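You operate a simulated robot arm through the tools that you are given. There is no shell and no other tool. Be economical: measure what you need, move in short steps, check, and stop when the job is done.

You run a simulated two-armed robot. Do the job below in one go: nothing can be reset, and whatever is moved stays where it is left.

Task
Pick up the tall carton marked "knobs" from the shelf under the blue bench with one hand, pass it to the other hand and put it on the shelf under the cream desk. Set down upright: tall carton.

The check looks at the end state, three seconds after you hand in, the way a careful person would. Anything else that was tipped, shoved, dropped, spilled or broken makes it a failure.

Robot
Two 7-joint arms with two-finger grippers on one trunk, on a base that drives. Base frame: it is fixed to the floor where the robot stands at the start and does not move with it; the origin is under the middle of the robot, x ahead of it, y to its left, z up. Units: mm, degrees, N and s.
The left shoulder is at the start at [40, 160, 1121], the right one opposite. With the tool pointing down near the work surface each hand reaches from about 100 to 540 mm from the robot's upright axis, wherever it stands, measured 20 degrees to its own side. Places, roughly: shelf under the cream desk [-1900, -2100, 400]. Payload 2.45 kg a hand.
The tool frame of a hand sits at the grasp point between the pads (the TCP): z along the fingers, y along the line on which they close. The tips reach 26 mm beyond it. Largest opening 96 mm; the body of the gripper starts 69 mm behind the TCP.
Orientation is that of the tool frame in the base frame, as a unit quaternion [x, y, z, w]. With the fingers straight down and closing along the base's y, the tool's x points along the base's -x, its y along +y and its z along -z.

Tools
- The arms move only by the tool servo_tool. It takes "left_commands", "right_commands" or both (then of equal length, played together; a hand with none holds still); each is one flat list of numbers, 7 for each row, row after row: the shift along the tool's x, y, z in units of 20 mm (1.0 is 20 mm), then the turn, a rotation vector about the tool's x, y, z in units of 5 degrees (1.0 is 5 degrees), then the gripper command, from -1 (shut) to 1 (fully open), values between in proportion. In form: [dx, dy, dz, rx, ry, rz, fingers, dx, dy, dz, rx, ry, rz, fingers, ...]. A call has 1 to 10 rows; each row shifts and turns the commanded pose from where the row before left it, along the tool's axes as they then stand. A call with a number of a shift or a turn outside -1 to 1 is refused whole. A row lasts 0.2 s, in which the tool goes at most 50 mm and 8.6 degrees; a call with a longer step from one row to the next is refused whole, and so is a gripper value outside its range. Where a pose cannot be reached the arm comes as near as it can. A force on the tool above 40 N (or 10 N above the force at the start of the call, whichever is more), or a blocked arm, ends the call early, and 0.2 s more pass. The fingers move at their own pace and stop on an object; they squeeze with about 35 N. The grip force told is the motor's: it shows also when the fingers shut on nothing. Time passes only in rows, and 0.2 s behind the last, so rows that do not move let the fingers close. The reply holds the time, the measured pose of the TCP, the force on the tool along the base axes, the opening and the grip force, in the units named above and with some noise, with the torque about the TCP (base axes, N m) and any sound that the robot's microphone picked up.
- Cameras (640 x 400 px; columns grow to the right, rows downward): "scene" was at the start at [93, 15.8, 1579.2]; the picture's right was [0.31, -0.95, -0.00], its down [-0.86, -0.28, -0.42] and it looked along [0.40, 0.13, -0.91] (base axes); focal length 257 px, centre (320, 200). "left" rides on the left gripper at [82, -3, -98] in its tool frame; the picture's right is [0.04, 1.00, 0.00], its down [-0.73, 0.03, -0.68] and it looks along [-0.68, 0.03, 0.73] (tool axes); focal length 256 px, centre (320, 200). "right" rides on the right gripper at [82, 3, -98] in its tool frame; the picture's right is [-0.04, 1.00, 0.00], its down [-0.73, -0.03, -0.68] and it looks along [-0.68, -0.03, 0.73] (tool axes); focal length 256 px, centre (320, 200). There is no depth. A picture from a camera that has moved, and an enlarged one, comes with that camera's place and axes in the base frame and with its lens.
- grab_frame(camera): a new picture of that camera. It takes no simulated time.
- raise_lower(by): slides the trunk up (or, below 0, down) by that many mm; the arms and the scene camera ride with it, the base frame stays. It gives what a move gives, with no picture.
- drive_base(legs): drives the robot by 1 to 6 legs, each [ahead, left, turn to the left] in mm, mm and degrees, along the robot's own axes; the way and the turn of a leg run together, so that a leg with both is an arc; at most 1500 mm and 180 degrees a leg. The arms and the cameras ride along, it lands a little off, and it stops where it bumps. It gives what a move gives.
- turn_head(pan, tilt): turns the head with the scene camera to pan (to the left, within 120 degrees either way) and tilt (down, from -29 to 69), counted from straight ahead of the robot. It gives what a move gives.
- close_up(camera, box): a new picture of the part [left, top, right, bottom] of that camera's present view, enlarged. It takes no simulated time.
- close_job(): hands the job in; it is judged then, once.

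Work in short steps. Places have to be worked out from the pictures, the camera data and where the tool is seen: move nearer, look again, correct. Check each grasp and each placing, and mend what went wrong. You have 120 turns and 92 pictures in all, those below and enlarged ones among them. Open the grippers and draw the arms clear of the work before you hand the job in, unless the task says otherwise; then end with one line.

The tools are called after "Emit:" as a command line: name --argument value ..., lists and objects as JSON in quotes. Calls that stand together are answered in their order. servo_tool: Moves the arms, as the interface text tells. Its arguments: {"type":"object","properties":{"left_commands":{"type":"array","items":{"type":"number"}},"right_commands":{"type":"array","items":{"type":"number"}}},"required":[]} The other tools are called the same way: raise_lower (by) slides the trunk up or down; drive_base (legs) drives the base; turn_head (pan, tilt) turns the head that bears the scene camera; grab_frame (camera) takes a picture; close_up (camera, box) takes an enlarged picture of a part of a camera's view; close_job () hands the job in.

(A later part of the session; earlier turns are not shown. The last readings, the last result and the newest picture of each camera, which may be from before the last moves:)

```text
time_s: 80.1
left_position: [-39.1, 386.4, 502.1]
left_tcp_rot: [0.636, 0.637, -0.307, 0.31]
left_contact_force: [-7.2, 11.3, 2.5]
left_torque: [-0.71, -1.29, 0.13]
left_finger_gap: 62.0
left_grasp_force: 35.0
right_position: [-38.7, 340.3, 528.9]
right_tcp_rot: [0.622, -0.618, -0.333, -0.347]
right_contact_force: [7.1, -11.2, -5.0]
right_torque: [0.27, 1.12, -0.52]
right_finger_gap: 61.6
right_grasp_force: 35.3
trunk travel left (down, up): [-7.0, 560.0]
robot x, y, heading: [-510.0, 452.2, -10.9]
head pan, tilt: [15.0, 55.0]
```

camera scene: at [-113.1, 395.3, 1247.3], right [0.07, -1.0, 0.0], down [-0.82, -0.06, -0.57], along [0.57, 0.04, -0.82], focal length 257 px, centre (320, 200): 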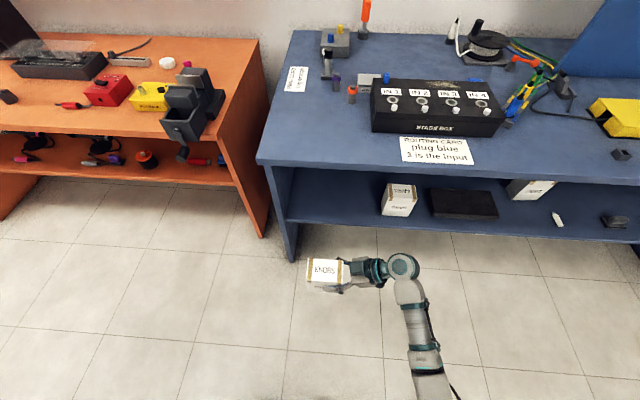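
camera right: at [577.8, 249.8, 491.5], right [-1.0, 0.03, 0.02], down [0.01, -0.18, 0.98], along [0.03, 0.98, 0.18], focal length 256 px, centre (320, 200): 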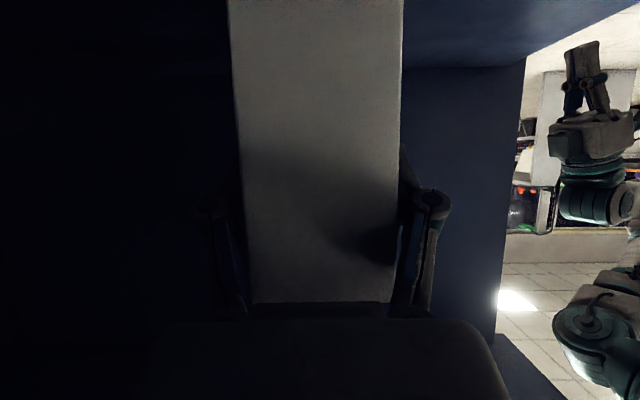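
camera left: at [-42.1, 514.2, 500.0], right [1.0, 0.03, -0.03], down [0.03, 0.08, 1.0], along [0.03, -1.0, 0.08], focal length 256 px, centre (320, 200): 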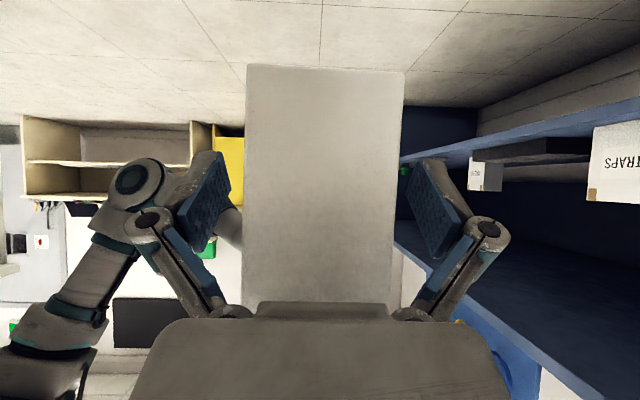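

Both hands hold it (62.0 mm, 35 N). I open the right gripper in place and then draw it back along its own axis.

Emit:
servo_tool --right_commands '[0, 0, 0, 0, 0, 0, 1, 0, 0, 0, 0, 0, 0, 1, 0, 0, 0, 0, 0, 0, 1]'

Emit:
servo_tool --right_commands '[0.64, 0, -0.83, 0, 0, 0, 1, 0.54, 0, -0.83, 0, 0, 0, 1, 0.54, 0, -0.83, 0, 0, 0, 1, 0.54, 0, -0.83, 0, 0, 0, 1, 0.54, 0, -0.83, 0, 0, 0, 1, 0.54, 0, -0.83, 0, 0, 0, 1]'

Emit:
grab_frame --camera "right"

Emit:
grab_frame --camera "left"

```text
time_s: 80.9
left_position: [-39.1, 385.2, 502.8]
left_tcp_rot: [0.635, 0.638, -0.307, 0.31]
left_contact_force: [0.2, 0.1, 0.5]
left_torque: [0.03, 0.01, 0.0]
left_finger_gap: 61.5
left_grasp_force: 34.9
right_position: [-40.7, 341.4, 529.8]
right_tcp_rot: [0.623, -0.617, -0.333, -0.347]
right_contact_force: [0.3, -0.4, -0.4]
right_torque: [-0.01, 0.0, 0.02]
right_finger_gap: 95.8
right_grasp_force: 0.0
trunk travel left (down, up): [-7.0, 560.0]
robot x, y, heading: [-510.9, 451.8, -10.6]
head pan, tilt: [15.0, 55.0]
```

```text
time_s: 82.3
left_position: [-37.6, 385.8, 503.3]
left_tcp_rot: [0.635, 0.637, -0.308, 0.31]
left_contact_force: [-1.0, 0.0, -0.1]
left_torque: [0.05, -0.01, 0.0]
left_finger_gap: 61.8
left_grasp_force: 35.0
right_position: [-41.4, 220.4, 527.2]
right_tcp_rot: [0.622, -0.617, -0.334, -0.347]
right_contact_force: [-0.3, 0.6, 0.1]
right_torque: [-0.02, -0.01, 0.02]
right_finger_gap: 95.9
right_grasp_force: 0.0
trunk travel left (down, up): [-7.0, 560.0]
robot x, y, heading: [-514.1, 453.0, -10.8]
head pan, tilt: [15.0, 55.0]
```

```text
33 pictures are left
camera right: at [-44.2, 93.1, 508.7], right [-1.0, 0.02, 0.01], down [0.01, -0.18, 0.98], along [0.03, 0.98, 0.18], focal length 256 px, centre (320, 200)
```

right: 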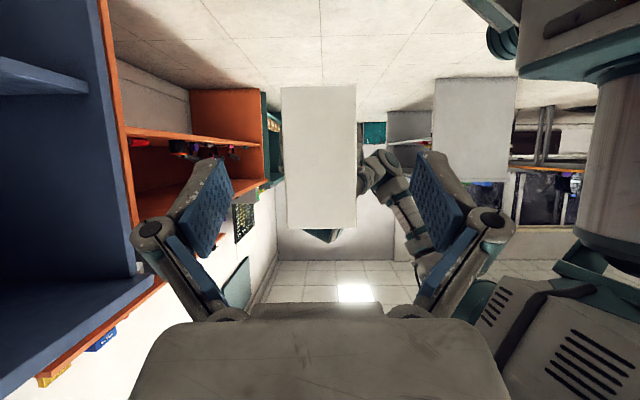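

```text
32 pictures are left
camera left: at [-42.2, 514.1, 500.2], right [1.0, 0.03, -0.03], down [0.03, 0.08, 1.0], along [0.03, -1.0, 0.08], focal length 256 px, centre (320, 200)
```

left: 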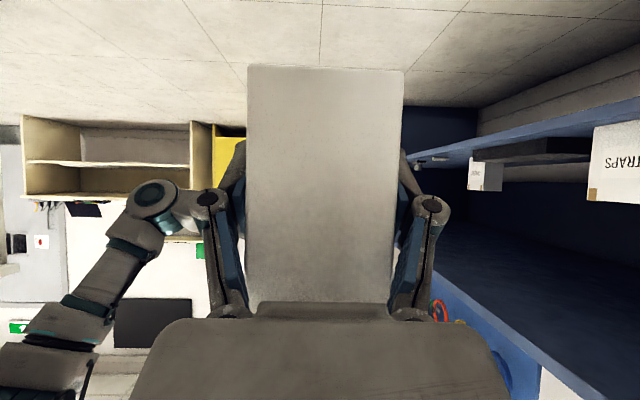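

The handover worked: the left hand holds the carton upright and the right is free. While I'm here I restore STRAPS. I turn the right hand, closed, to point straight ahead (+x) so its fingertips can push the carton's front face back ~32 mm.

Emit:
servo_tool --right_commands '[0, 0, 0, 0.843, 0, 0.538, -1, 0, 0, 0, 0.843, 0, 0.538, -1, 0, 0, 0, 0.843, 0, 0.538, -1, 0, 0, 0, 0.843, 0, 0.538, -1, 0, 0, 0, 0.843, 0, 0.538, -1, 0, 0, 0, 0.843, 0, 0.538, -1, 0, 0, 0, 0.843, 0, 0.538, -1, 0, 0, 0, 0.843, 0, 0.538, -1, 0, 0, 0, 0.843, 0, 0.538, -1]'

Emit:
servo_tool --right_commands '[0, 0, 0, 0.843, 0, 0.538, -1, 0, 0, 0, 0.843, 0, 0.538, -1, 0, 0, 0, 0.843, 0, 0.538, -1, 0, 0, 0, 0.843, 0, 0.538, -1, 0, 0, 0, 0.843, 0, 0.538, -1, 0, 0, 0, 0.843, 0, 0.538, -1, 0, 0, 0, 0.843, 0, 0.538, -1, 0, 0, 0, 0.843, 0, 0.538, -1, 0, 0, 0, 0.843, 0, 0.538, -1]'

```text
time_s: 84.3
left_position: [-38.8, 385.9, 503.0]
left_tcp_rot: [0.635, 0.637, -0.307, 0.311]
left_contact_force: [0.2, 0.0, -0.2]
left_torque: [0.03, 0.0, 0.0]
left_finger_gap: 61.6
left_grasp_force: 34.6
right_position: [-40.3, 219.9, 525.7]
right_tcp_rot: [-0.335, 0.806, 0.18, 0.453]
right_contact_force: [0.4, 0.2, 0.2]
right_torque: [0.0, 0.03, 0.0]
right_finger_gap: 0.1
right_grasp_force: 29.2
trunk travel left (down, up): [-7.0, 560.0]
robot x, y, heading: [-513.8, 452.5, -11.0]
head pan, tilt: [15.0, 55.0]
```

```text
time_s: 86.3
left_position: [-36.9, 387.1, 504.6]
left_tcp_rot: [0.635, 0.637, -0.308, 0.31]
left_contact_force: [0.4, 0.4, 0.0]
left_torque: [0.02, -0.02, -0.02]
left_finger_gap: 61.3
left_grasp_force: 35.1
right_position: [-39.4, 220.0, 525.0]
right_tcp_rot: [0.002, 0.872, 0.0, 0.489]
right_contact_force: [-0.7, -0.1, -0.1]
right_torque: [0.03, 0.0, -0.01]
right_finger_gap: 0.0
right_grasp_force: 28.7
trunk travel left (down, up): [-7.0, 560.0]
robot x, y, heading: [-512.7, 453.5, -10.9]
head pan, tilt: [15.0, 55.0]
```

The right hand points +x, 31° down. I extend it forward and to STRAPS' y centre (146), at z≈468.

Emit:
servo_tool --right_commands '[-0.252, -0.37, 0.96, 0, 0, 0, -1, -0.252, -0.37, 0.96, 0, 0, 0, -1, -0.252, -0.37, 0.96, 0, 0, 0, -1, -0.252, -0.37, 0.96, 0, 0, 0, -1, -0.252, -0.37, 0.96, 0, 0, 0, -1, -0.252, -0.37, 0.96, 0, 0, 0, -1, -0.252, -0.37, 0.96, 0, 0, 0, -1, -0.252, -0.37, 0.96, 0, 0, 0, -1, -0.252, -0.37, 0.96, 0, 0, 0, -1, -0.252, -0.37, 0.96, 0, 0, 0, -1]'

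Emit:
grab_frame --camera "right"

```text
time_s: 88.5
left_position: [-38.7, 386.2, 502.4]
left_tcp_rot: [0.635, 0.637, -0.307, 0.31]
left_contact_force: [0.0, 0.3, 0.2]
left_torque: [0.04, 0.01, -0.04]
left_finger_gap: 61.3
left_grasp_force: 34.5
right_position: [148.8, 144.2, 467.9]
right_tcp_rot: [0.001, 0.872, 0.0, 0.489]
right_contact_force: [0.2, 0.5, -0.4]
right_torque: [0.04, 0.04, 0.0]
right_finger_gap: 0.0
right_grasp_force: 28.9
trunk travel left (down, up): [-7.0, 560.0]
robot x, y, heading: [-509.8, 454.5, -10.7]
head pan, tilt: [15.0, 55.0]
```

```text
31 pictures are left
camera right: at [23.3, 147.6, 449.6], right [0.02, 1.0, 0.04], down [-0.2, -0.03, 0.98], along [0.98, -0.03, 0.2], focal length 256 px, centre (320, 200)
```

right: 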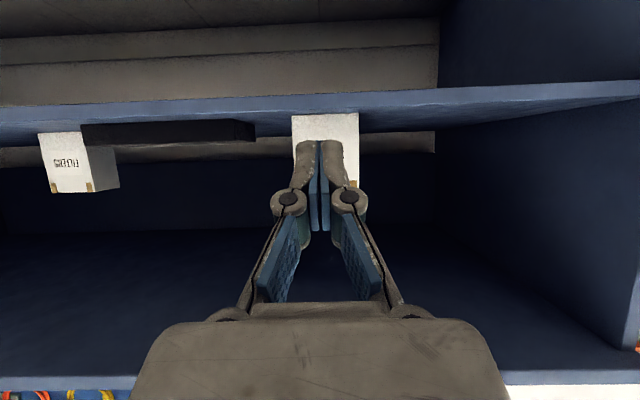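

The fingertips line up with STRAPS' centre. I drive 210 mm ahead along +x (tips stop ~30 mm short) and look.

Emit:
drive_base --legs '[[206, 39, 0]]'

Emit:
grab_frame --camera "right"

Emit:
turn_head --pan 10 --tilt 69

Emit:
grab_frame --camera "scene"

```text
time_s: 90.2
left_position: [176.2, 384.3, 503.7]
left_tcp_rot: [0.636, 0.637, -0.308, 0.309]
left_contact_force: [-0.3, 1.5, 0.2]
left_torque: [0.04, -0.01, 0.02]
left_finger_gap: 61.3
left_grasp_force: 35.6
right_position: [363.0, 142.1, 468.5]
right_tcp_rot: [0.003, 0.872, 0.0, 0.489]
right_contact_force: [-0.7, -0.5, 0.5]
right_torque: [-0.02, -0.02, 0.02]
right_finger_gap: 0.0
right_grasp_force: 28.6
trunk travel left (down, up): [-7.0, 560.0]
robot x, y, heading: [-296.3, 452.9, -11.1]
head pan, tilt: [15.0, 55.0]
```

```text
30 pictures are left
camera right: at [236.9, 145.3, 448.9], right [0.03, 1.0, 0.04], down [-0.2, -0.03, 0.98], along [0.98, -0.03, 0.2], focal length 256 px, centre (320, 200)
```

right: 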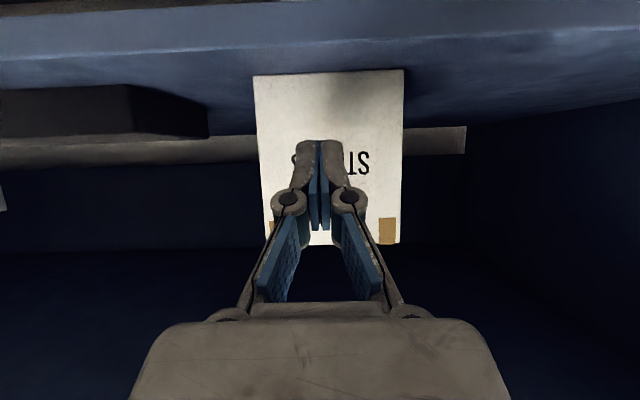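

```text
time_s: 90.9
left_position: [173.5, 385.3, 504.4]
left_tcp_rot: [0.636, 0.635, -0.307, 0.312]
left_contact_force: [-0.1, 0.6, 0.2]
left_torque: [0.05, 0.02, -0.03]
left_finger_gap: 61.4
left_grasp_force: 35.5
right_position: [360.2, 142.9, 472.1]
right_tcp_rot: [0.001, 0.871, 0.0, 0.492]
right_contact_force: [-0.2, 0.7, -0.5]
right_torque: [-0.02, 0.02, -0.02]
right_finger_gap: 0.2
right_grasp_force: 28.5
trunk travel left (down, up): [-7.0, 560.0]
robot x, y, heading: [-299.3, 455.3, -11.1]
head pan, tilt: [10.0, 68.8]
```

```text
29 pictures are left
camera scene: at [86.3, 386.9, 1231.7], right [-0.02, -1.0, 0.0], down [-0.93, 0.02, -0.36], along [0.36, -0.01, -0.93], focal length 257 px, centre (320, 200)
```

scene: 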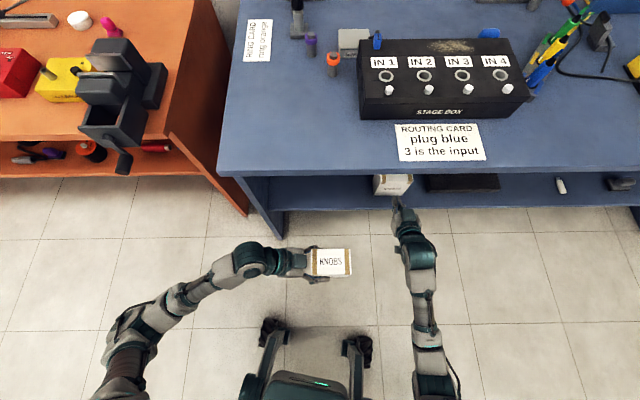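

STRAPS' front face is at x≈417, y 99–198 (originally ≈451). I lower the tips to push well below mid-height (contact ~30 mm above the shelf), then push slowly.

Emit:
servo_tool --right_commands '[0.53, 0.1, 0.32, 0, 0, 0, -1, 0.53, 0.1, 0.32, 0, 0, 0, -1, 0.53, 0.1, 0.32, 0, 0, 0, -1, -0.26, 0, 0.43, 0, 0, 0, -1, -0.26, 0, 0.43, 0, 0, 0, -1, -0.26, 0, 0.43, 0, 0, 0, -1]'

Emit:
grab_frame --camera "right"

```text
time_s: 92.3
left_position: [172.5, 385.4, 505.7]
left_tcp_rot: [0.636, 0.635, -0.307, 0.312]
left_contact_force: [-0.6, -0.1, -1.5]
left_torque: [0.04, -0.02, 0.0]
left_finger_gap: 61.7
left_grasp_force: 34.9
right_position: [391.4, 149.0, 434.9]
right_tcp_rot: [0.002, 0.871, 0.0, 0.492]
right_contact_force: [-1.0, 0.5, -0.5]
right_torque: [-0.02, 0.03, 0.02]
right_finger_gap: 6.0
right_grasp_force: 28.2
trunk travel left (down, up): [-7.0, 560.0]
robot x, y, heading: [-296.9, 453.9, -10.7]
head pan, tilt: [10.0, 68.8]
```

```text
28 pictures are left
camera right: at [265.4, 152.7, 415.4], right [0.03, 1.0, 0.04], down [-0.2, -0.03, 0.98], along [0.98, -0.03, 0.2], focal length 256 px, centre (320, 200)
```

right: 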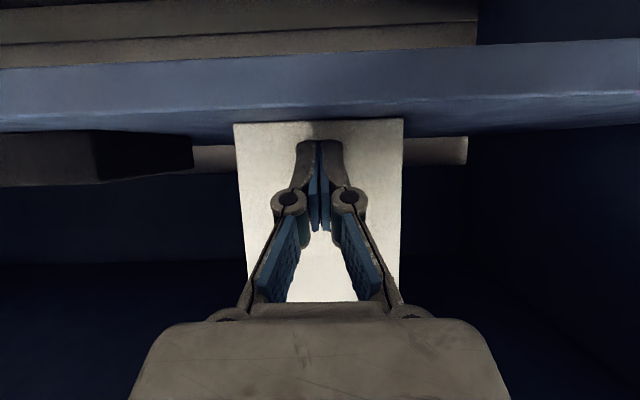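

The tips are just touching (TCP x=391). I push 34 mm in small steps.

Emit:
servo_tool --right_commands '[-0.18, 0, 0.29, 0, 0, 0, -1, -0.18, 0, 0.29, 0, 0, 0, -1, -0.18, 0, 0.29, 0, 0, 0, -1, -0.18, 0, 0.29, 0, 0, 0, -1, -0.18, 0, 0.29, 0, 0, 0, -1]'

Emit:
grab_frame --camera "right"

```text
time_s: 93.5
left_position: [172.2, 384.0, 505.0]
left_tcp_rot: [0.637, 0.635, -0.307, 0.312]
left_contact_force: [0.1, -0.2, -1.6]
left_torque: [0.04, 0.03, -0.02]
left_finger_gap: 61.5
left_grasp_force: 35.0
right_position: [423.6, 147.7, 434.7]
right_tcp_rot: [0.002, 0.871, -0.001, 0.492]
right_contact_force: [-0.5, -0.2, 0.7]
right_torque: [0.01, -0.04, 0.01]
right_finger_gap: 5.6
right_grasp_force: 28.0
trunk travel left (down, up): [-7.0, 560.0]
robot x, y, heading: [-297.1, 450.8, -11.2]
head pan, tilt: [10.0, 68.8]
```

```text
27 pictures are left
camera right: at [298.2, 151.7, 414.6], right [0.03, 1.0, 0.04], down [-0.2, -0.03, 0.98], along [0.98, -0.03, 0.2], focal length 256 px, centre (320, 200)
```

right: 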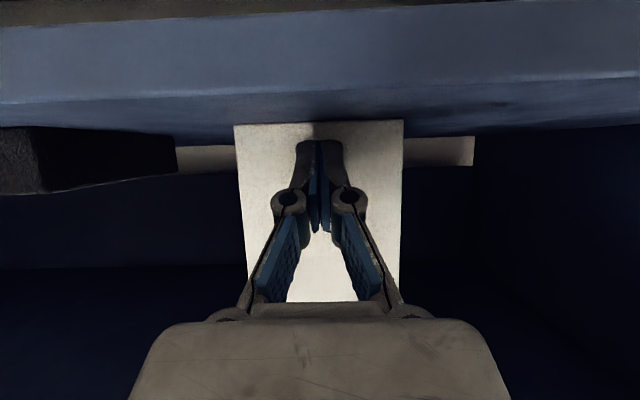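

STRAPS slid cleanly with the fingertips; its front is now at ≈450. I back straight out and verify from a distance.

Emit:
drive_base --legs '[[-490, -97, 0]]'

Emit:
turn_head --pan 5 --tilt 38

Emit:
grab_frame --camera "scene"

Emit:
close_up --camera "scene" --box '[240, 200, 480, 300]'

```text
time_s: 96.1
left_position: [-228.9, 393.0, 511.6]
left_tcp_rot: [0.633, 0.644, -0.292, 0.315]
left_contact_force: [1.0, 0.3, -1.6]
left_torque: [0.05, 0.04, -0.03]
left_finger_gap: 61.5
left_grasp_force: 34.9
right_position: [29.0, 164.3, 440.9]
right_tcp_rot: [-0.005, 0.866, 0.015, 0.499]
right_contact_force: [0.2, -0.5, -0.2]
right_torque: [0.02, -0.04, 0.05]
right_finger_gap: 0.2
right_grasp_force: 28.6
trunk travel left (down, up): [-7.0, 560.0]
robot x, y, heading: [-694.0, 459.3, -9.3]
head pan, tilt: [10.0, 68.8]
stopped in leg 1: the robot was blocked; the commanded pose is now the measured one
```

```text
time_s: 97.0
left_position: [-229.6, 395.6, 512.7]
left_tcp_rot: [0.632, 0.644, -0.292, 0.317]
left_contact_force: [-0.1, 0.1, -2.0]
left_torque: [0.04, -0.01, 0.02]
left_finger_gap: 61.5
left_grasp_force: 34.8
right_position: [27.7, 167.5, 442.1]
right_tcp_rot: [-0.006, 0.866, 0.014, 0.499]
right_contact_force: [0.5, -0.3, -0.7]
right_torque: [0.03, 0.01, 0.0]
right_finger_gap: 0.1
right_grasp_force: 28.1
trunk travel left (down, up): [-7.0, 560.0]
robot x, y, heading: [-695.7, 459.1, -9.6]
head pan, tilt: [5.0, 38.0]
```

```text
26 pictures are left
camera scene: at [-277.1, 408.6, 1271.3], right [-0.08, -1.0, 0.01], down [-0.62, 0.04, -0.78], along [0.78, -0.07, -0.62], focal length 257 px, centre (320, 200)
```

scene: 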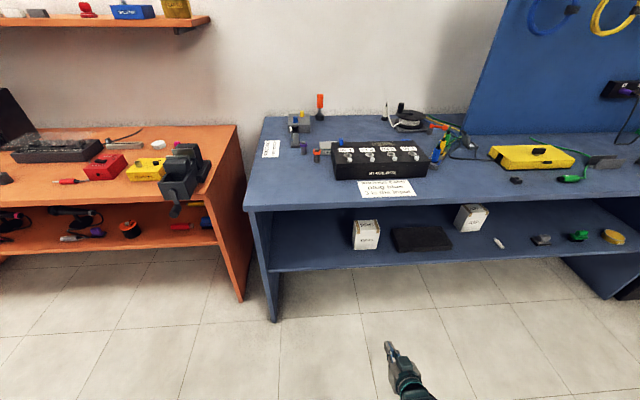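

```text
2.67 times, centred on (360, 250) of scene
camera zoom: at [-277.1, 408.6, 1271.3], right [-0.08, -1.0, 0.01], down [-0.62, 0.04, -0.78], along [0.78, -0.07, -0.62], focal length 684 px, centre (213, 67)
```

zoom: 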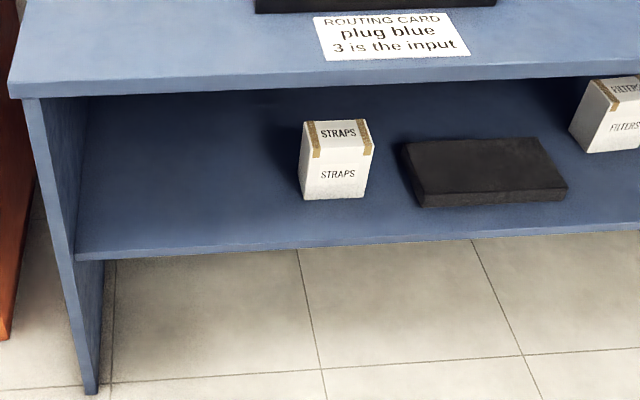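

STRAPS measures x≈456 and is at its original offset from the black box, so it is restored. The base was stopped by something behind, so I look around, which also shows me the cream desk.

Emit:
turn_head --pan -120 --tilt 25

Emit:
grab_frame --camera "scene"

Emit:
turn_head --pan 120 --tilt 40

Emit:
grab_frame --camera "scene"

```text
time_s: 99.1
left_position: [-229.0, 395.7, 510.2]
left_tcp_rot: [0.632, 0.644, -0.293, 0.316]
left_contact_force: [-0.1, 0.2, -1.6]
left_torque: [0.03, 0.0, 0.03]
left_finger_gap: 61.5
left_grasp_force: 34.9
right_position: [27.8, 166.6, 442.6]
right_tcp_rot: [-0.006, 0.866, 0.014, 0.5]
right_contact_force: [-0.5, 0.5, 0.6]
right_torque: [-0.02, -0.01, 0.0]
right_finger_gap: 0.0
right_grasp_force: 28.5
trunk travel left (down, up): [-7.0, 560.0]
robot x, y, heading: [-694.6, 457.6, -9.2]
head pan, tilt: [-120.0, 25.0]
```

```text
24 pictures are left
camera scene: at [-421.7, 343.8, 1293.8], right [-0.77, 0.63, 0.0], down [0.26, 0.32, -0.91], along [-0.58, -0.71, -0.41], focal length 257 px, centre (320, 200)
```

scene: 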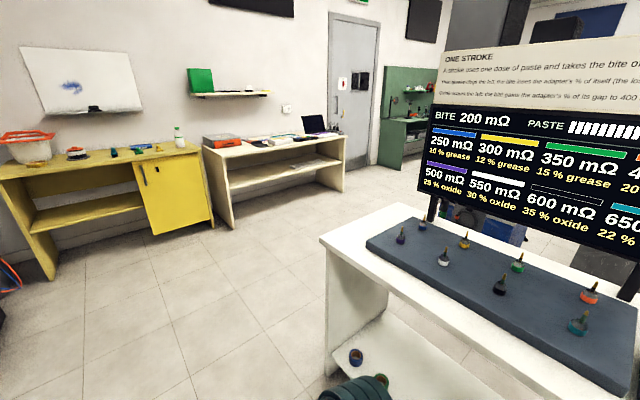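

```text
time_s: 102.5
left_position: [-228.5, 394.8, 512.4]
left_tcp_rot: [0.631, 0.645, -0.292, 0.317]
left_contact_force: [0.1, -0.3, -1.2]
left_torque: [0.0, 0.01, -0.02]
left_finger_gap: 61.2
left_grasp_force: 34.9
right_position: [28.5, 165.6, 442.5]
right_tcp_rot: [-0.006, 0.866, 0.013, 0.499]
right_contact_force: [0.4, 0.5, -0.6]
right_torque: [-0.02, -0.01, 0.0]
right_finger_gap: 0.0
right_grasp_force: 28.7
trunk travel left (down, up): [-7.0, 560.0]
robot x, y, heading: [-697.0, 459.3, -9.2]
head pan, tilt: [120.0, 40.0]
```

```text
23 pictures are left
camera scene: at [-393.5, 493.6, 1268.8], right [0.94, 0.35, -0.01], down [0.22, -0.61, -0.76], along [-0.28, 0.71, -0.65], focal length 257 px, centre (320, 200)
```

scene: 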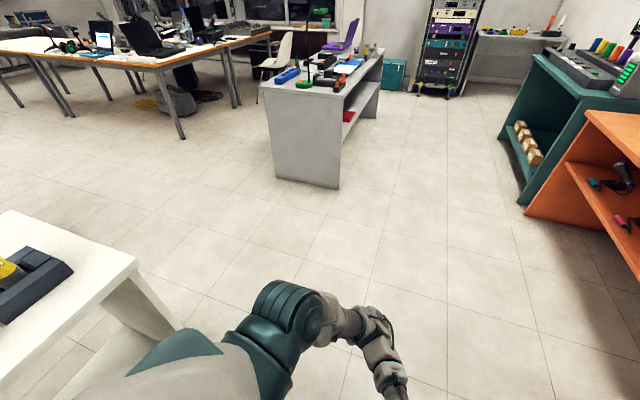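

A white table stands close behind, with its nozzles all still upright; the base just touched it. The cream desk is toward (−1900, −2100) facing +y. I retract the right hand, move away from the table, and turn to face −y.

Emit:
servo_tool --right_commands '[0.6, 0, -0.98, 0, 0, 0, -1, 0.6, 0, -0.98, 0, 0, 0, -1, 0.6, 0, -0.98, 0, 0, 0, -1, 0.6, 0, -0.98, 0, 0, 0, -1, 0.6, 0, -0.98, 0, 0, 0, -1, 0.6, 0, -0.98, 0, 0, 0, -1, 0.6, 0, -0.98, 0, 0, 0, -1, 0.6, 0, -0.98, 0, 0, 0, -1, 0.6, 0, -0.98, 0, 0, 0, -1, 0.6, 0, -0.98, 0, 0, 0, -1]'

Emit:
drive_base --legs '[[275, 45, 0], [0, 0, -75]]'

Emit:
turn_head --pan -25 --tilt 30

Emit:
grab_frame --camera "scene"

```text
time_s: 104.7
left_position: [-228.8, 396.1, 511.6]
left_tcp_rot: [0.632, 0.644, -0.293, 0.316]
left_contact_force: [0.4, -0.2, -1.0]
left_torque: [0.02, 0.02, -0.02]
left_finger_gap: 61.4
left_grasp_force: 35.4
right_position: [-202.7, 159.8, 438.4]
right_tcp_rot: [-0.006, 0.866, 0.014, 0.5]
right_contact_force: [0.8, 0.3, 0.3]
right_torque: [-0.02, 0.03, -0.02]
right_finger_gap: 0.1
right_grasp_force: 28.5
trunk travel left (down, up): [-7.0, 560.0]
robot x, y, heading: [-690.1, 452.4, -9.4]
head pan, tilt: [120.0, 40.0]
```

```text
time_s: 109.9
left_position: [-341.6, -11.2, 511.4]
left_tcp_rot: [0.893, 0.132, -0.423, 0.075]
left_contact_force: [0.3, 0.5, -1.5]
left_torque: [0.03, -0.03, 0.0]
left_finger_gap: 61.4
left_grasp_force: 34.8
right_position: [-562.1, -98.2, 436.1]
right_tcp_rot: [0.519, 0.694, -0.29, 0.406]
right_contact_force: [-0.6, -0.4, -0.7]
right_torque: [0.04, 0.02, 0.0]
right_finger_gap: 0.0
right_grasp_force: 28.1
trunk travel left (down, up): [-7.0, 560.0]
robot x, y, heading: [-411.7, 455.2, -83.5]
head pan, tilt: [120.0, 40.0]
```

```text
time_s: 112.2
left_position: [-344.3, -8.5, 513.5]
left_tcp_rot: [0.893, 0.13, -0.423, 0.077]
left_contact_force: [1.2, -1.0, -1.4]
left_torque: [-0.03, -0.02, -0.02]
left_finger_gap: 61.4
left_grasp_force: 35.3
right_position: [-561.6, -97.3, 438.2]
right_tcp_rot: [0.519, 0.693, -0.292, 0.407]
right_contact_force: [-1.3, 0.1, 0.1]
right_torque: [0.05, 0.0, 0.01]
right_finger_gap: 0.1
right_grasp_force: 28.8
trunk travel left (down, up): [-7.0, 560.0]
robot x, y, heading: [-409.3, 456.3, -83.7]
head pan, tilt: [-25.0, 30.0]
```

```text
22 pictures are left
camera scene: at [-402.9, 35.5, 1283.3], right [-0.95, 0.32, 0.0], down [0.16, 0.48, -0.86], along [-0.28, -0.82, -0.5], focal length 257 px, centre (320, 200)
```

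scene: 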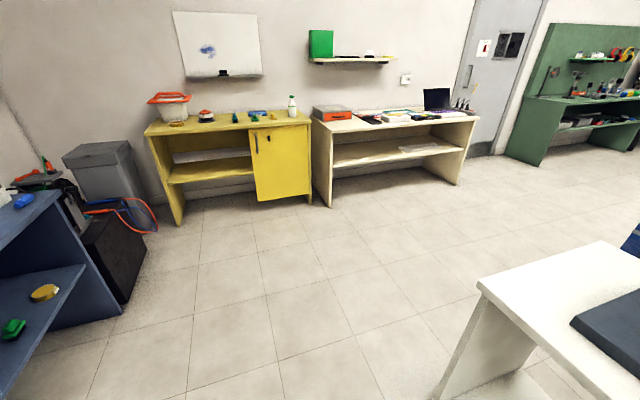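

The cream desk is clear: front at y≈−1945, spanning x −2690…−1180, facing +y. Its left shelf half looks empty, with some papers to the right. I drive around the white table's corner to about (−1730, −950).

Emit:
drive_base --legs '[[1400, -75, 0], [-154, -1391, 0]]'

Emit:
turn_head --pan -5 --tilt 35

Emit:
grab_frame --camera "scene"

```text
time_s: 125.4
left_position: [-1615.4, -1385.6, 512.7]
left_tcp_rot: [0.893, 0.133, -0.423, 0.079]
left_contact_force: [-0.3, -0.9, -1.2]
left_torque: [0.04, -0.02, 0.01]
left_finger_gap: 61.5
left_grasp_force: 34.4
right_position: [-1833.8, -1475.0, 439.2]
right_tcp_rot: [0.516, 0.695, -0.291, 0.408]
right_contact_force: [-0.4, -0.3, 0.0]
right_torque: [0.03, -0.01, -0.02]
right_finger_gap: 0.0
right_grasp_force: 28.8
trunk travel left (down, up): [-7.0, 560.0]
robot x, y, heading: [-1679.7, -921.3, -83.7]
head pan, tilt: [-25.0, 30.0]
```

```text
time_s: 126.3
left_position: [-1616.0, -1382.3, 515.4]
left_tcp_rot: [0.893, 0.132, -0.423, 0.08]
left_contact_force: [-0.7, -1.1, -1.3]
left_torque: [0.0, -0.02, -0.01]
left_finger_gap: 61.6
left_grasp_force: 35.5
right_position: [-1834.8, -1471.9, 440.7]
right_tcp_rot: [0.515, 0.694, -0.292, 0.41]
right_contact_force: [-0.5, -0.2, -0.7]
right_torque: [-0.04, 0.0, 0.0]
right_finger_gap: 0.0
right_grasp_force: 28.5
trunk travel left (down, up): [-7.0, 560.0]
robot x, y, heading: [-1684.7, -924.4, -83.4]
head pan, tilt: [-5.0, 35.0]
```

```text
21 pictures are left
camera scene: at [-1645.3, -1343.5, 1275.6], right [-1.0, -0.03, 0.0], down [-0.02, 0.58, -0.82], along [0.02, -0.82, -0.58], focal length 257 px, centre (320, 200)
```

scene: 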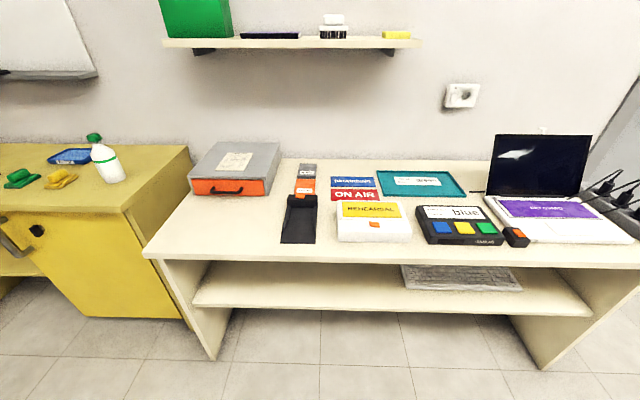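

The shelf's free stretch is x≈−1190…−1970, with a keyboard to the right of it. I retract the right hand, extend the left 140 mm forward at a lower height, and level its 2° roll.

Emit:
servo_tool --left_commands '[0.028, 0.756, 0.215, 0, 0, -0.05, -1, 0.028, 0.756, 0.215, 0, 0, -0.05, -1, 0.028, 0.756, 0.215, 0, 0, -0.05, -1, 0.028, 0.756, 0.215, 0, 0, -0.05, -1, 0.028, 0.756, 0.215, 0, 0, -0.05, -1, 0.028, 0.756, 0.215, 0, 0, -0.05, -1, 0.028, 0.756, 0.215, 0, 0, -0.05, -1, 0.028, 0.756, 0.215, 0, 0, -0.06, -1, 0.028, 0.756, 0.215, 0, 0, -0.06, -1]' --right_commands '[0.6, 0, -0.98, 0, 0, 0, -1, 0.6, 0, -0.98, 0, 0, 0, -1, 0.6, 0, -0.98, 0, 0, 0, -1, 0.6, 0, -0.98, 0, 0, 0, -1, 0.6, 0, -0.98, 0, 0, 0, -1, 0.6, 0, -0.98, 0, 0, 0, -1, 0.6, 0, -0.98, 0, 0, 0, -1, 0.6, 0, -0.98, 0, 0, 0, -1, 0.6, 0, -0.98, 0, 0, 0, -1]'

Emit:
grab_frame --camera "left"

Emit:
grab_frame --camera "right"

```text
time_s: 128.3
left_position: [-1597.4, -1519.9, 489.3]
left_tcp_rot: [0.89, 0.15, -0.424, 0.072]
left_contact_force: [-0.5, 0.5, -0.4]
left_torque: [0.02, -0.05, 0.01]
left_finger_gap: 61.4
left_grasp_force: 35.5
right_position: [-1897.5, -1275.2, 435.1]
right_tcp_rot: [0.516, 0.694, -0.292, 0.41]
right_contact_force: [0.0, -0.3, -0.3]
right_torque: [-0.02, -0.03, -0.02]
right_finger_gap: 0.0
right_grasp_force: 28.0
trunk travel left (down, up): [-7.0, 560.0]
robot x, y, heading: [-1684.9, -920.7, -83.6]
head pan, tilt: [-5.0, 35.0]
```

```text
20 pictures are left
camera left: at [-1478.4, -1474.9, 489.1], right [0.35, -0.94, -0.03], down [0.07, -0.01, 1.0], along [-0.93, -0.35, 0.07], focal length 256 px, centre (320, 200)
```

left: 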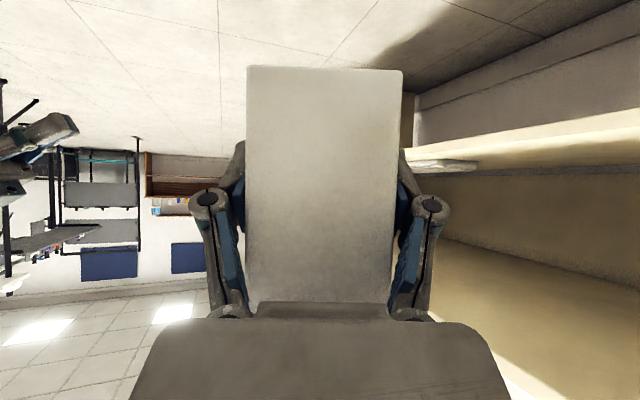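

```text
19 pictures are left
camera right: at [-1930.9, -1153.9, 411.9], right [0.96, 0.28, 0.05], down [-0.11, 0.2, 0.97], along [0.26, -0.94, 0.23], focal length 256 px, centre (320, 200)
```

right: 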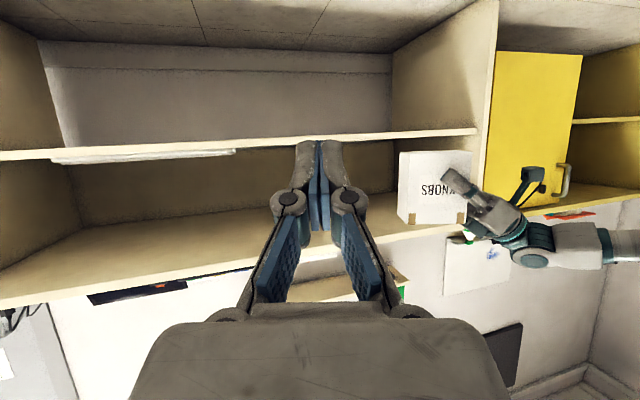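

The shelf edge shows in both views, and its top may be nearer z≈422 than 400. I zoom to measure it precisely.

Emit:
close_up --camera "left" --box '[400, 60, 640, 210]'

Emit:
close_up --camera "right" --box '[180, 100, 420, 250]'

```text
2.67 times, centred on (520, 135) of left
camera zoom: at [-1478.4, -1474.9, 489.1], right [0.35, -0.94, -0.03], down [0.07, -0.01, 1.0], along [-0.93, -0.35, 0.07], focal length 683 px, centre (-213, 373)
```

zoom: 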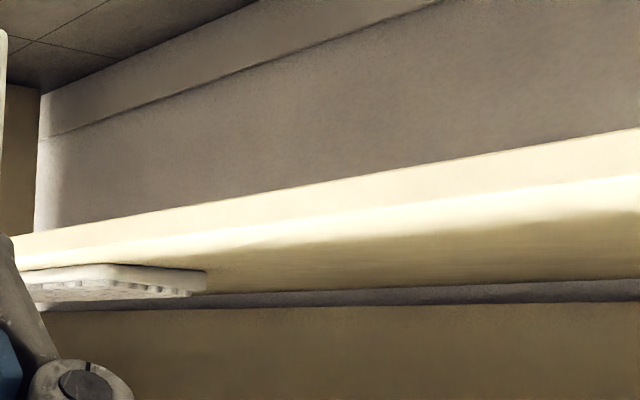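

```text
2.67 times, centred on (300, 175) of right
camera zoom: at [-1930.9, -1153.9, 411.9], right [0.96, 0.28, 0.05], down [-0.11, 0.2, 0.97], along [0.26, -0.94, 0.23], focal length 683 px, centre (373, 267)
```

zoom: 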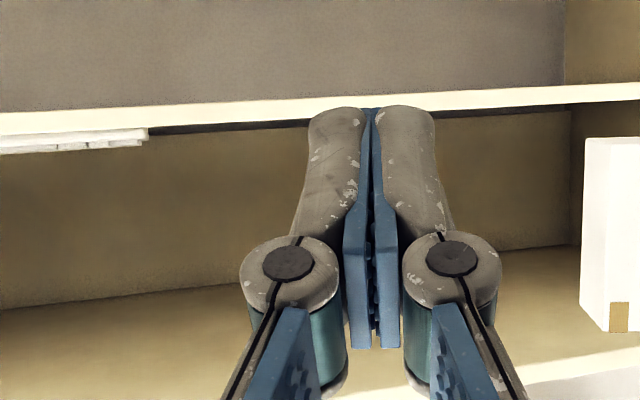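

The shelf top works out to z≈422–427 with its front edge at y≈−1855. I raise the left hand slightly (carton bottom ≈453), then drive 320 mm toward the desk.

Emit:
servo_tool --left_commands '[-0.43, 0, -0.35, 0, -0.16, 0, -1, 0, 0, 0, 0, 0, 0, -1]'

Emit:
drive_base --legs '[[318, -36, 0]]'

Emit:
grab_frame --camera "left"

Emit:
grab_frame --camera "right"

```text
time_s: 128.9
left_position: [-1596.9, -1520.7, 501.6]
left_tcp_rot: [0.887, 0.149, -0.43, 0.072]
left_contact_force: [-0.4, -0.5, -2.2]
left_torque: [0.01, -0.01, 0.0]
left_finger_gap: 61.6
left_grasp_force: 35.1
right_position: [-1897.2, -1275.3, 435.1]
right_tcp_rot: [0.517, 0.693, -0.293, 0.409]
right_contact_force: [1.6, 0.3, -0.1]
right_torque: [0.0, 0.0, 0.02]
right_finger_gap: 0.3
right_grasp_force: 28.5
trunk travel left (down, up): [-7.0, 560.0]
robot x, y, heading: [-1685.2, -925.6, -83.4]
head pan, tilt: [-5.0, 35.0]
```

```text
time_s: 131.0
left_position: [-1595.0, -1832.3, 501.1]
left_tcp_rot: [0.887, 0.151, -0.431, 0.073]
left_contact_force: [0.0, 0.2, -1.8]
left_torque: [0.03, -0.01, 0.0]
left_finger_gap: 61.2
left_grasp_force: 34.9
right_position: [-1895.2, -1589.3, 435.0]
right_tcp_rot: [0.515, 0.695, -0.291, 0.41]
right_contact_force: [0.4, 0.4, 0.0]
right_torque: [-0.02, 0.03, -0.02]
right_finger_gap: 0.1
right_grasp_force: 28.2
trunk travel left (down, up): [-7.0, 560.0]
robot x, y, heading: [-1681.6, -1232.9, -83.1]
head pan, tilt: [-5.0, 35.0]
```

```text
16 pictures are left
camera left: at [-1475.9, -1787.0, 498.0], right [0.35, -0.94, -0.03], down [0.09, 0.0, 1.0], along [-0.93, -0.35, 0.08], focal length 256 px, centre (320, 200)
```

left: 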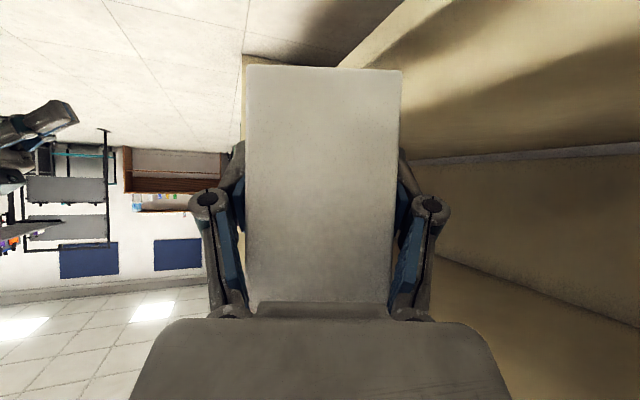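

```text
15 pictures are left
camera right: at [-1929.4, -1467.4, 411.7], right [0.96, 0.28, 0.05], down [-0.11, 0.2, 0.97], along [0.26, -0.94, 0.23], focal length 256 px, centre (320, 200)
```

right: 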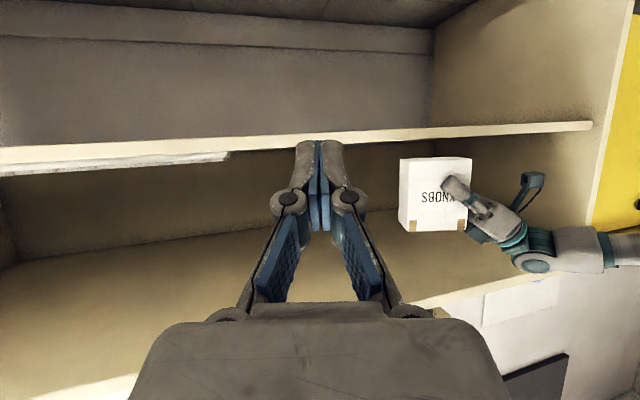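

Clearances look good (desk underside ≈740, forearm ≈600). I drive the last 165 mm in.

Emit:
drive_base --legs '[[164, -20, 0]]'

Emit:
grab_frame --camera "right"

```text
time_s: 132.4
left_position: [-1597.7, -1998.2, 504.1]
left_tcp_rot: [0.887, 0.148, -0.431, 0.073]
left_contact_force: [0.6, 0.1, -2.8]
left_torque: [0.03, -0.05, -0.02]
left_finger_gap: 61.3
left_grasp_force: 34.8
right_position: [-1898.1, -1752.4, 436.1]
right_tcp_rot: [0.516, 0.693, -0.293, 0.409]
right_contact_force: [-0.7, 0.9, 0.1]
right_torque: [0.02, -0.03, -0.03]
right_finger_gap: 0.1
right_grasp_force: 28.5
trunk travel left (down, up): [-7.0, 560.0]
robot x, y, heading: [-1682.5, -1402.0, -83.6]
head pan, tilt: [-5.0, 35.0]
```

```text
14 pictures are left
camera right: at [-1931.1, -1631.1, 412.7], right [0.96, 0.28, 0.05], down [-0.11, 0.21, 0.97], along [0.26, -0.94, 0.23], focal length 256 px, centre (320, 200)
```

right: 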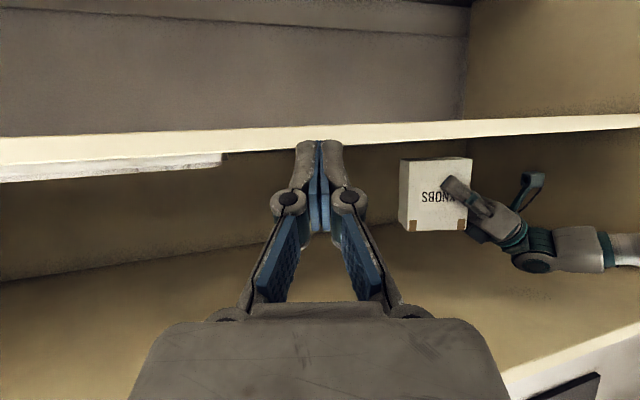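

The carton hangs inside, above the shelf. I descend 20 mm, then continue in fine steps until contact.

Emit:
servo_tool --left_commands '[0.157, 0, 0.123, 0, 0, 0, -1, 0.157, 0, 0.123, 0, 0, 0, -1, 0.157, 0, 0.123, 0, 0, 0, -1, 0.157, 0, 0.123, 0, 0, 0, -1, 0.157, 0, 0.123, 0, 0, 0, -1]'

Emit:
servo_tool --left_commands '[0.079, 0, 0.062, 0, 0, 0, -1, 0.079, 0, 0.062, 0, 0, 0, -1, 0.079, 0, 0.062, 0, 0, 0, -1]'

Emit:
close_up --camera "right" --box '[360, 90, 600, 240]'

```text
time_s: 133.6
left_position: [-1599.2, -1994.8, 485.5]
left_tcp_rot: [0.887, 0.147, -0.431, 0.076]
left_contact_force: [-1.0, 0.4, -1.6]
left_torque: [0.03, -0.06, 0.01]
left_finger_gap: 61.3
left_grasp_force: 35.1
right_position: [-1899.1, -1750.2, 437.1]
right_tcp_rot: [0.515, 0.692, -0.295, 0.411]
right_contact_force: [0.2, 0.0, -0.5]
right_torque: [0.02, 0.01, 0.0]
right_finger_gap: 0.1
right_grasp_force: 28.7
trunk travel left (down, up): [-7.0, 560.0]
robot x, y, heading: [-1680.2, -1400.8, -83.5]
head pan, tilt: [-5.0, 35.0]
```

```text
time_s: 134.4
left_position: [-1598.5, -1994.8, 480.1]
left_tcp_rot: [0.887, 0.148, -0.43, 0.076]
left_contact_force: [0.4, -0.4, -2.4]
left_torque: [-0.03, -0.05, 0.01]
left_finger_gap: 61.4
left_grasp_force: 34.7
right_position: [-1897.9, -1750.3, 437.4]
right_tcp_rot: [0.515, 0.692, -0.294, 0.411]
right_contact_force: [-0.3, 1.3, -0.8]
right_torque: [0.0, -0.02, 0.01]
right_finger_gap: 0.3
right_grasp_force: 28.7
trunk travel left (down, up): [-7.0, 560.0]
robot x, y, heading: [-1682.4, -1398.2, -83.6]
head pan, tilt: [-5.0, 35.0]
```

```text
2.67 times, centred on (480, 165) of right
camera zoom: at [-1931.6, -1629.5, 413.7], right [0.96, 0.28, 0.05], down [-0.11, 0.21, 0.97], along [0.26, -0.94, 0.23], focal length 683 px, centre (-107, 293)
```

zoom: 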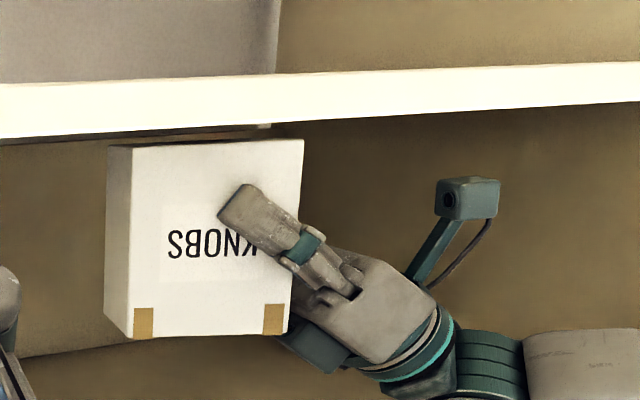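

About 10 mm remain. I continue down in 2 mm steps, watching for contact force.

Emit:
servo_tool --left_commands '[0.079, 0, 0.062, 0, 0, 0, -1, 0.079, 0, 0.062, 0, 0, 0, -1, 0.079, 0, 0.062, 0, 0, 0, -1, 0.079, 0, 0.062, 0, 0, 0, -1]'

Emit:
servo_tool --left_commands '[0.079, 0, 0.062, 0, 0, 0, -1, 0.079, 0, 0.062, 0, 0, 0, -1]'

```text
time_s: 135.4
left_position: [-1598.6, -1995.9, 471.7]
left_tcp_rot: [0.887, 0.147, -0.431, 0.076]
left_contact_force: [-0.3, -0.1, -2.0]
left_torque: [0.02, -0.06, -0.01]
left_finger_gap: 61.5
left_grasp_force: 34.8
right_position: [-1898.0, -1751.1, 437.7]
right_tcp_rot: [0.515, 0.692, -0.294, 0.412]
right_contact_force: [-0.4, -0.2, -0.3]
right_torque: [0.01, -0.03, -0.02]
right_finger_gap: 0.0
right_grasp_force: 28.0
trunk travel left (down, up): [-7.0, 560.0]
robot x, y, heading: [-1688.5, -1398.4, -83.5]
head pan, tilt: [-5.0, 35.0]
```

```text
time_s: 136.0
left_position: [-1598.8, -1996.2, 467.7]
left_tcp_rot: [0.887, 0.147, -0.43, 0.076]
left_contact_force: [0.4, 0.2, -1.5]
left_torque: [0.02, -0.02, -0.02]
left_finger_gap: 61.3
left_grasp_force: 35.1
right_position: [-1898.0, -1751.1, 436.7]
right_tcp_rot: [0.514, 0.693, -0.293, 0.412]
right_contact_force: [0.4, -0.2, 0.5]
right_torque: [-0.03, -0.03, 0.0]
right_finger_gap: 0.3
right_grasp_force: 28.7
trunk travel left (down, up): [-7.0, 560.0]
robot x, y, heading: [-1686.1, -1404.9, -83.6]
head pan, tilt: [-5.0, 35.0]
```

Still no contact (the force shows only the carton's weight). I go on in small batches.

Emit:
servo_tool --left_commands '[0.079, 0, 0.062, 0, 0, 0, -1, 0.079, 0, 0.062, 0, 0, 0, -1]'

Emit:
servo_tool --left_commands '[0.079, 0, 0.062, 0, 0, 0, -1, 0.04, 0, 0.031, 0, 0, 0, -1]'

Emit:
close_up --camera "right" --box '[360, 90, 600, 240]'

```text
time_s: 136.6
left_position: [-1597.6, -1996.2, 467.8]
left_tcp_rot: [0.886, 0.148, -0.432, 0.079]
left_contact_force: [3.8, 1.7, 16.1]
left_torque: [0.58, 0.14, -0.2]
left_finger_gap: 61.7
left_grasp_force: 34.7
right_position: [-1897.4, -1750.4, 438.6]
right_tcp_rot: [0.513, 0.692, -0.296, 0.413]
right_contact_force: [-0.3, -0.2, -0.2]
right_torque: [-0.02, 0.01, 0.0]
right_finger_gap: 0.1
right_grasp_force: 28.4
trunk travel left (down, up): [-7.0, 560.0]
robot x, y, heading: [-1683.5, -1399.3, -83.5]
head pan, tilt: [-5.0, 35.0]
```

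```text
time_s: 137.2
left_position: [-1597.9, -1996.0, 466.1]
left_tcp_rot: [0.886, 0.147, -0.433, 0.079]
left_contact_force: [4.4, 1.1, 31.0]
left_torque: [0.72, 0.8, 0.21]
left_finger_gap: 62.1
left_grasp_force: 35.4
right_position: [-1897.5, -1749.7, 439.0]
right_tcp_rot: [0.513, 0.692, -0.296, 0.413]
right_contact_force: [0.3, -0.2, -0.2]
right_torque: [-0.02, 0.04, 0.03]
right_finger_gap: 0.0
right_grasp_force: 28.6
trunk travel left (down, up): [-7.0, 560.0]
robot x, y, heading: [-1687.6, -1401.9, -83.6]
head pan, tilt: [-5.0, 35.0]
```

```text
2.67 times, centred on (480, 165) of right
camera zoom: at [-1931.2, -1628.8, 415.0], right [0.96, 0.28, 0.05], down [-0.11, 0.21, 0.97], along [0.26, -0.94, 0.24], focal length 683 px, centre (-107, 293)
```

zoom: 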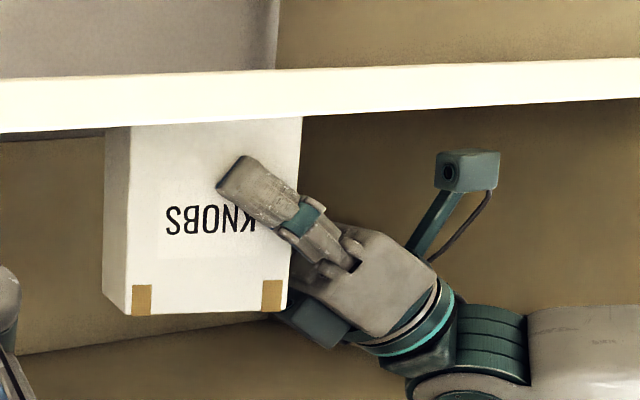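

Contact: 31 N of upward force at z≈466, so the carton rests on the shelf. I relieve the pressure by ~2 mm and open the fingers.

Emit:
servo_tool --left_commands '[-0.09, 0, -0.07, 0, 0, 0, -1, 0, 0, 0, 0, 0, 0, -1]'

Emit:
servo_tool --left_commands '[0, 0, 0, 0, 0, 0, 0.5, 0, 0, 0, 0, 0, 0, 1, 0, 0, 0, 0, 0, 0, 1]'

Emit:
close_up --camera "right" --box '[360, 90, 600, 240]'

Emit:
grab_frame --camera "left"

```text
time_s: 137.8
left_position: [-1596.5, -1997.2, 463.6]
left_tcp_rot: [0.887, 0.147, -0.431, 0.077]
left_contact_force: [-0.3, -8.6, 20.0]
left_torque: [-0.16, 1.15, 0.47]
left_finger_gap: 61.4
left_grasp_force: 34.8
right_position: [-1899.3, -1749.7, 437.1]
right_tcp_rot: [0.515, 0.692, -0.294, 0.412]
right_contact_force: [0.3, 1.0, 0.3]
right_torque: [0.0, 0.04, 0.03]
right_finger_gap: 0.0
right_grasp_force: 28.5
trunk travel left (down, up): [-7.0, 560.0]
robot x, y, heading: [-1685.9, -1401.5, -83.6]
head pan, tilt: [-5.0, 35.0]
```

```text
time_s: 138.6
left_position: [-1597.8, -1995.3, 463.4]
left_tcp_rot: [0.888, 0.148, -0.43, 0.075]
left_contact_force: [-0.3, 0.3, 0.4]
left_torque: [0.01, -0.02, -0.01]
left_finger_gap: 96.0
left_grasp_force: 0.1
right_position: [-1897.9, -1750.7, 438.0]
right_tcp_rot: [0.515, 0.691, -0.296, 0.412]
right_contact_force: [0.2, -0.1, 0.4]
right_torque: [0.03, 0.03, 0.02]
right_finger_gap: 0.2
right_grasp_force: 28.0
trunk travel left (down, up): [-7.0, 560.0]
robot x, y, heading: [-1684.8, -1399.1, -83.4]
head pan, tilt: [-5.0, 35.0]
```

```text
2.67 times, centred on (480, 165) of right
camera zoom: at [-1931.5, -1629.4, 413.8], right [0.96, 0.28, 0.05], down [-0.11, 0.21, 0.97], along [0.26, -0.94, 0.23], focal length 683 px, centre (-107, 293)
```

zoom: 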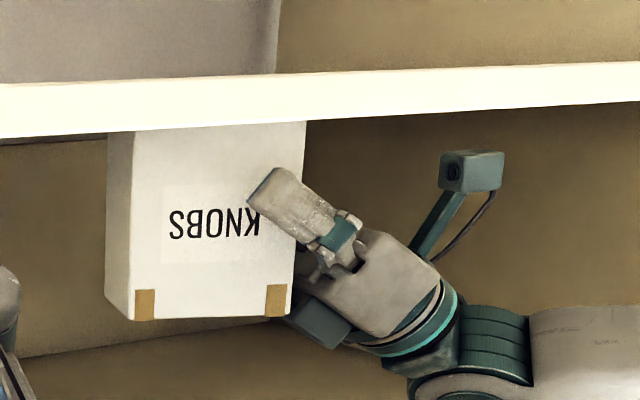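

```text
10 pictures are left
camera left: at [-1477.9, -1950.1, 460.1], right [0.35, -0.94, -0.02], down [0.08, 0.0, 1.0], along [-0.93, -0.35, 0.08], focal length 256 px, centre (320, 200)
```

left: 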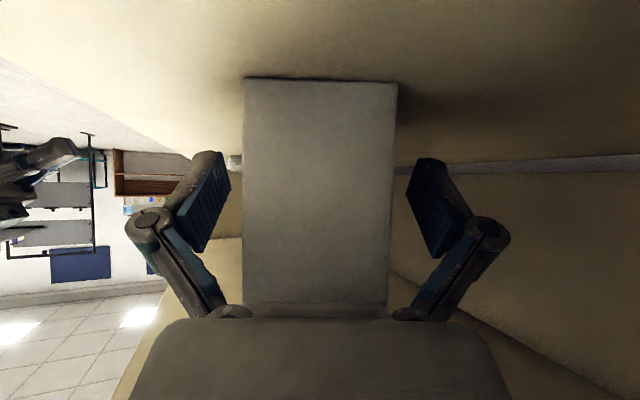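

Released: the carton stands upright on its own with clear gaps to both pads. I withdraw the left hand horizontally along its finger axis, 95 mm.

Emit:
servo_tool --left_commands '[0.585, 0, -0.747, 0, 0, 0, 1, 0.585, 0, -0.747, 0, 0, 0, 1, 0.585, 0, -0.747, 0, 0, 0, 1, 0.585, 0, -0.747, 0, 0, 0, 1, 0.585, 0, -0.747, 0, 0, 0, 1]'

Emit:
grab_frame --camera "left"

```text
time_s: 139.8
left_position: [-1508.2, -1963.8, 462.4]
left_tcp_rot: [0.887, 0.147, -0.431, 0.076]
left_contact_force: [-0.2, -0.3, 1.1]
left_torque: [-0.01, -0.03, 0.02]
left_finger_gap: 96.0
left_grasp_force: 0.1
right_position: [-1898.6, -1750.0, 437.7]
right_tcp_rot: [0.514, 0.693, -0.294, 0.411]
right_contact_force: [-0.3, 0.0, -0.3]
right_torque: [-0.01, 0.0, 0.01]
right_finger_gap: 0.2
right_grasp_force: 28.7
trunk travel left (down, up): [-7.0, 560.0]
robot x, y, heading: [-1682.8, -1401.0, -83.5]
head pan, tilt: [-5.0, 35.0]
```

```text
9 pictures are left
camera left: at [-1388.3, -1918.7, 459.7], right [0.35, -0.94, -0.02], down [0.08, 0.01, 1.0], along [-0.93, -0.35, 0.08], focal length 256 px, centre (320, 200)
```

left: 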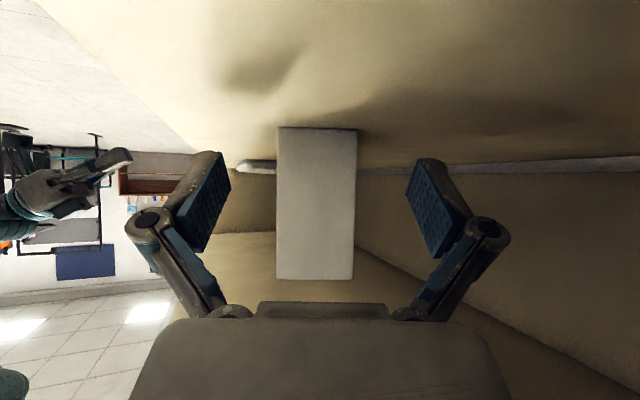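

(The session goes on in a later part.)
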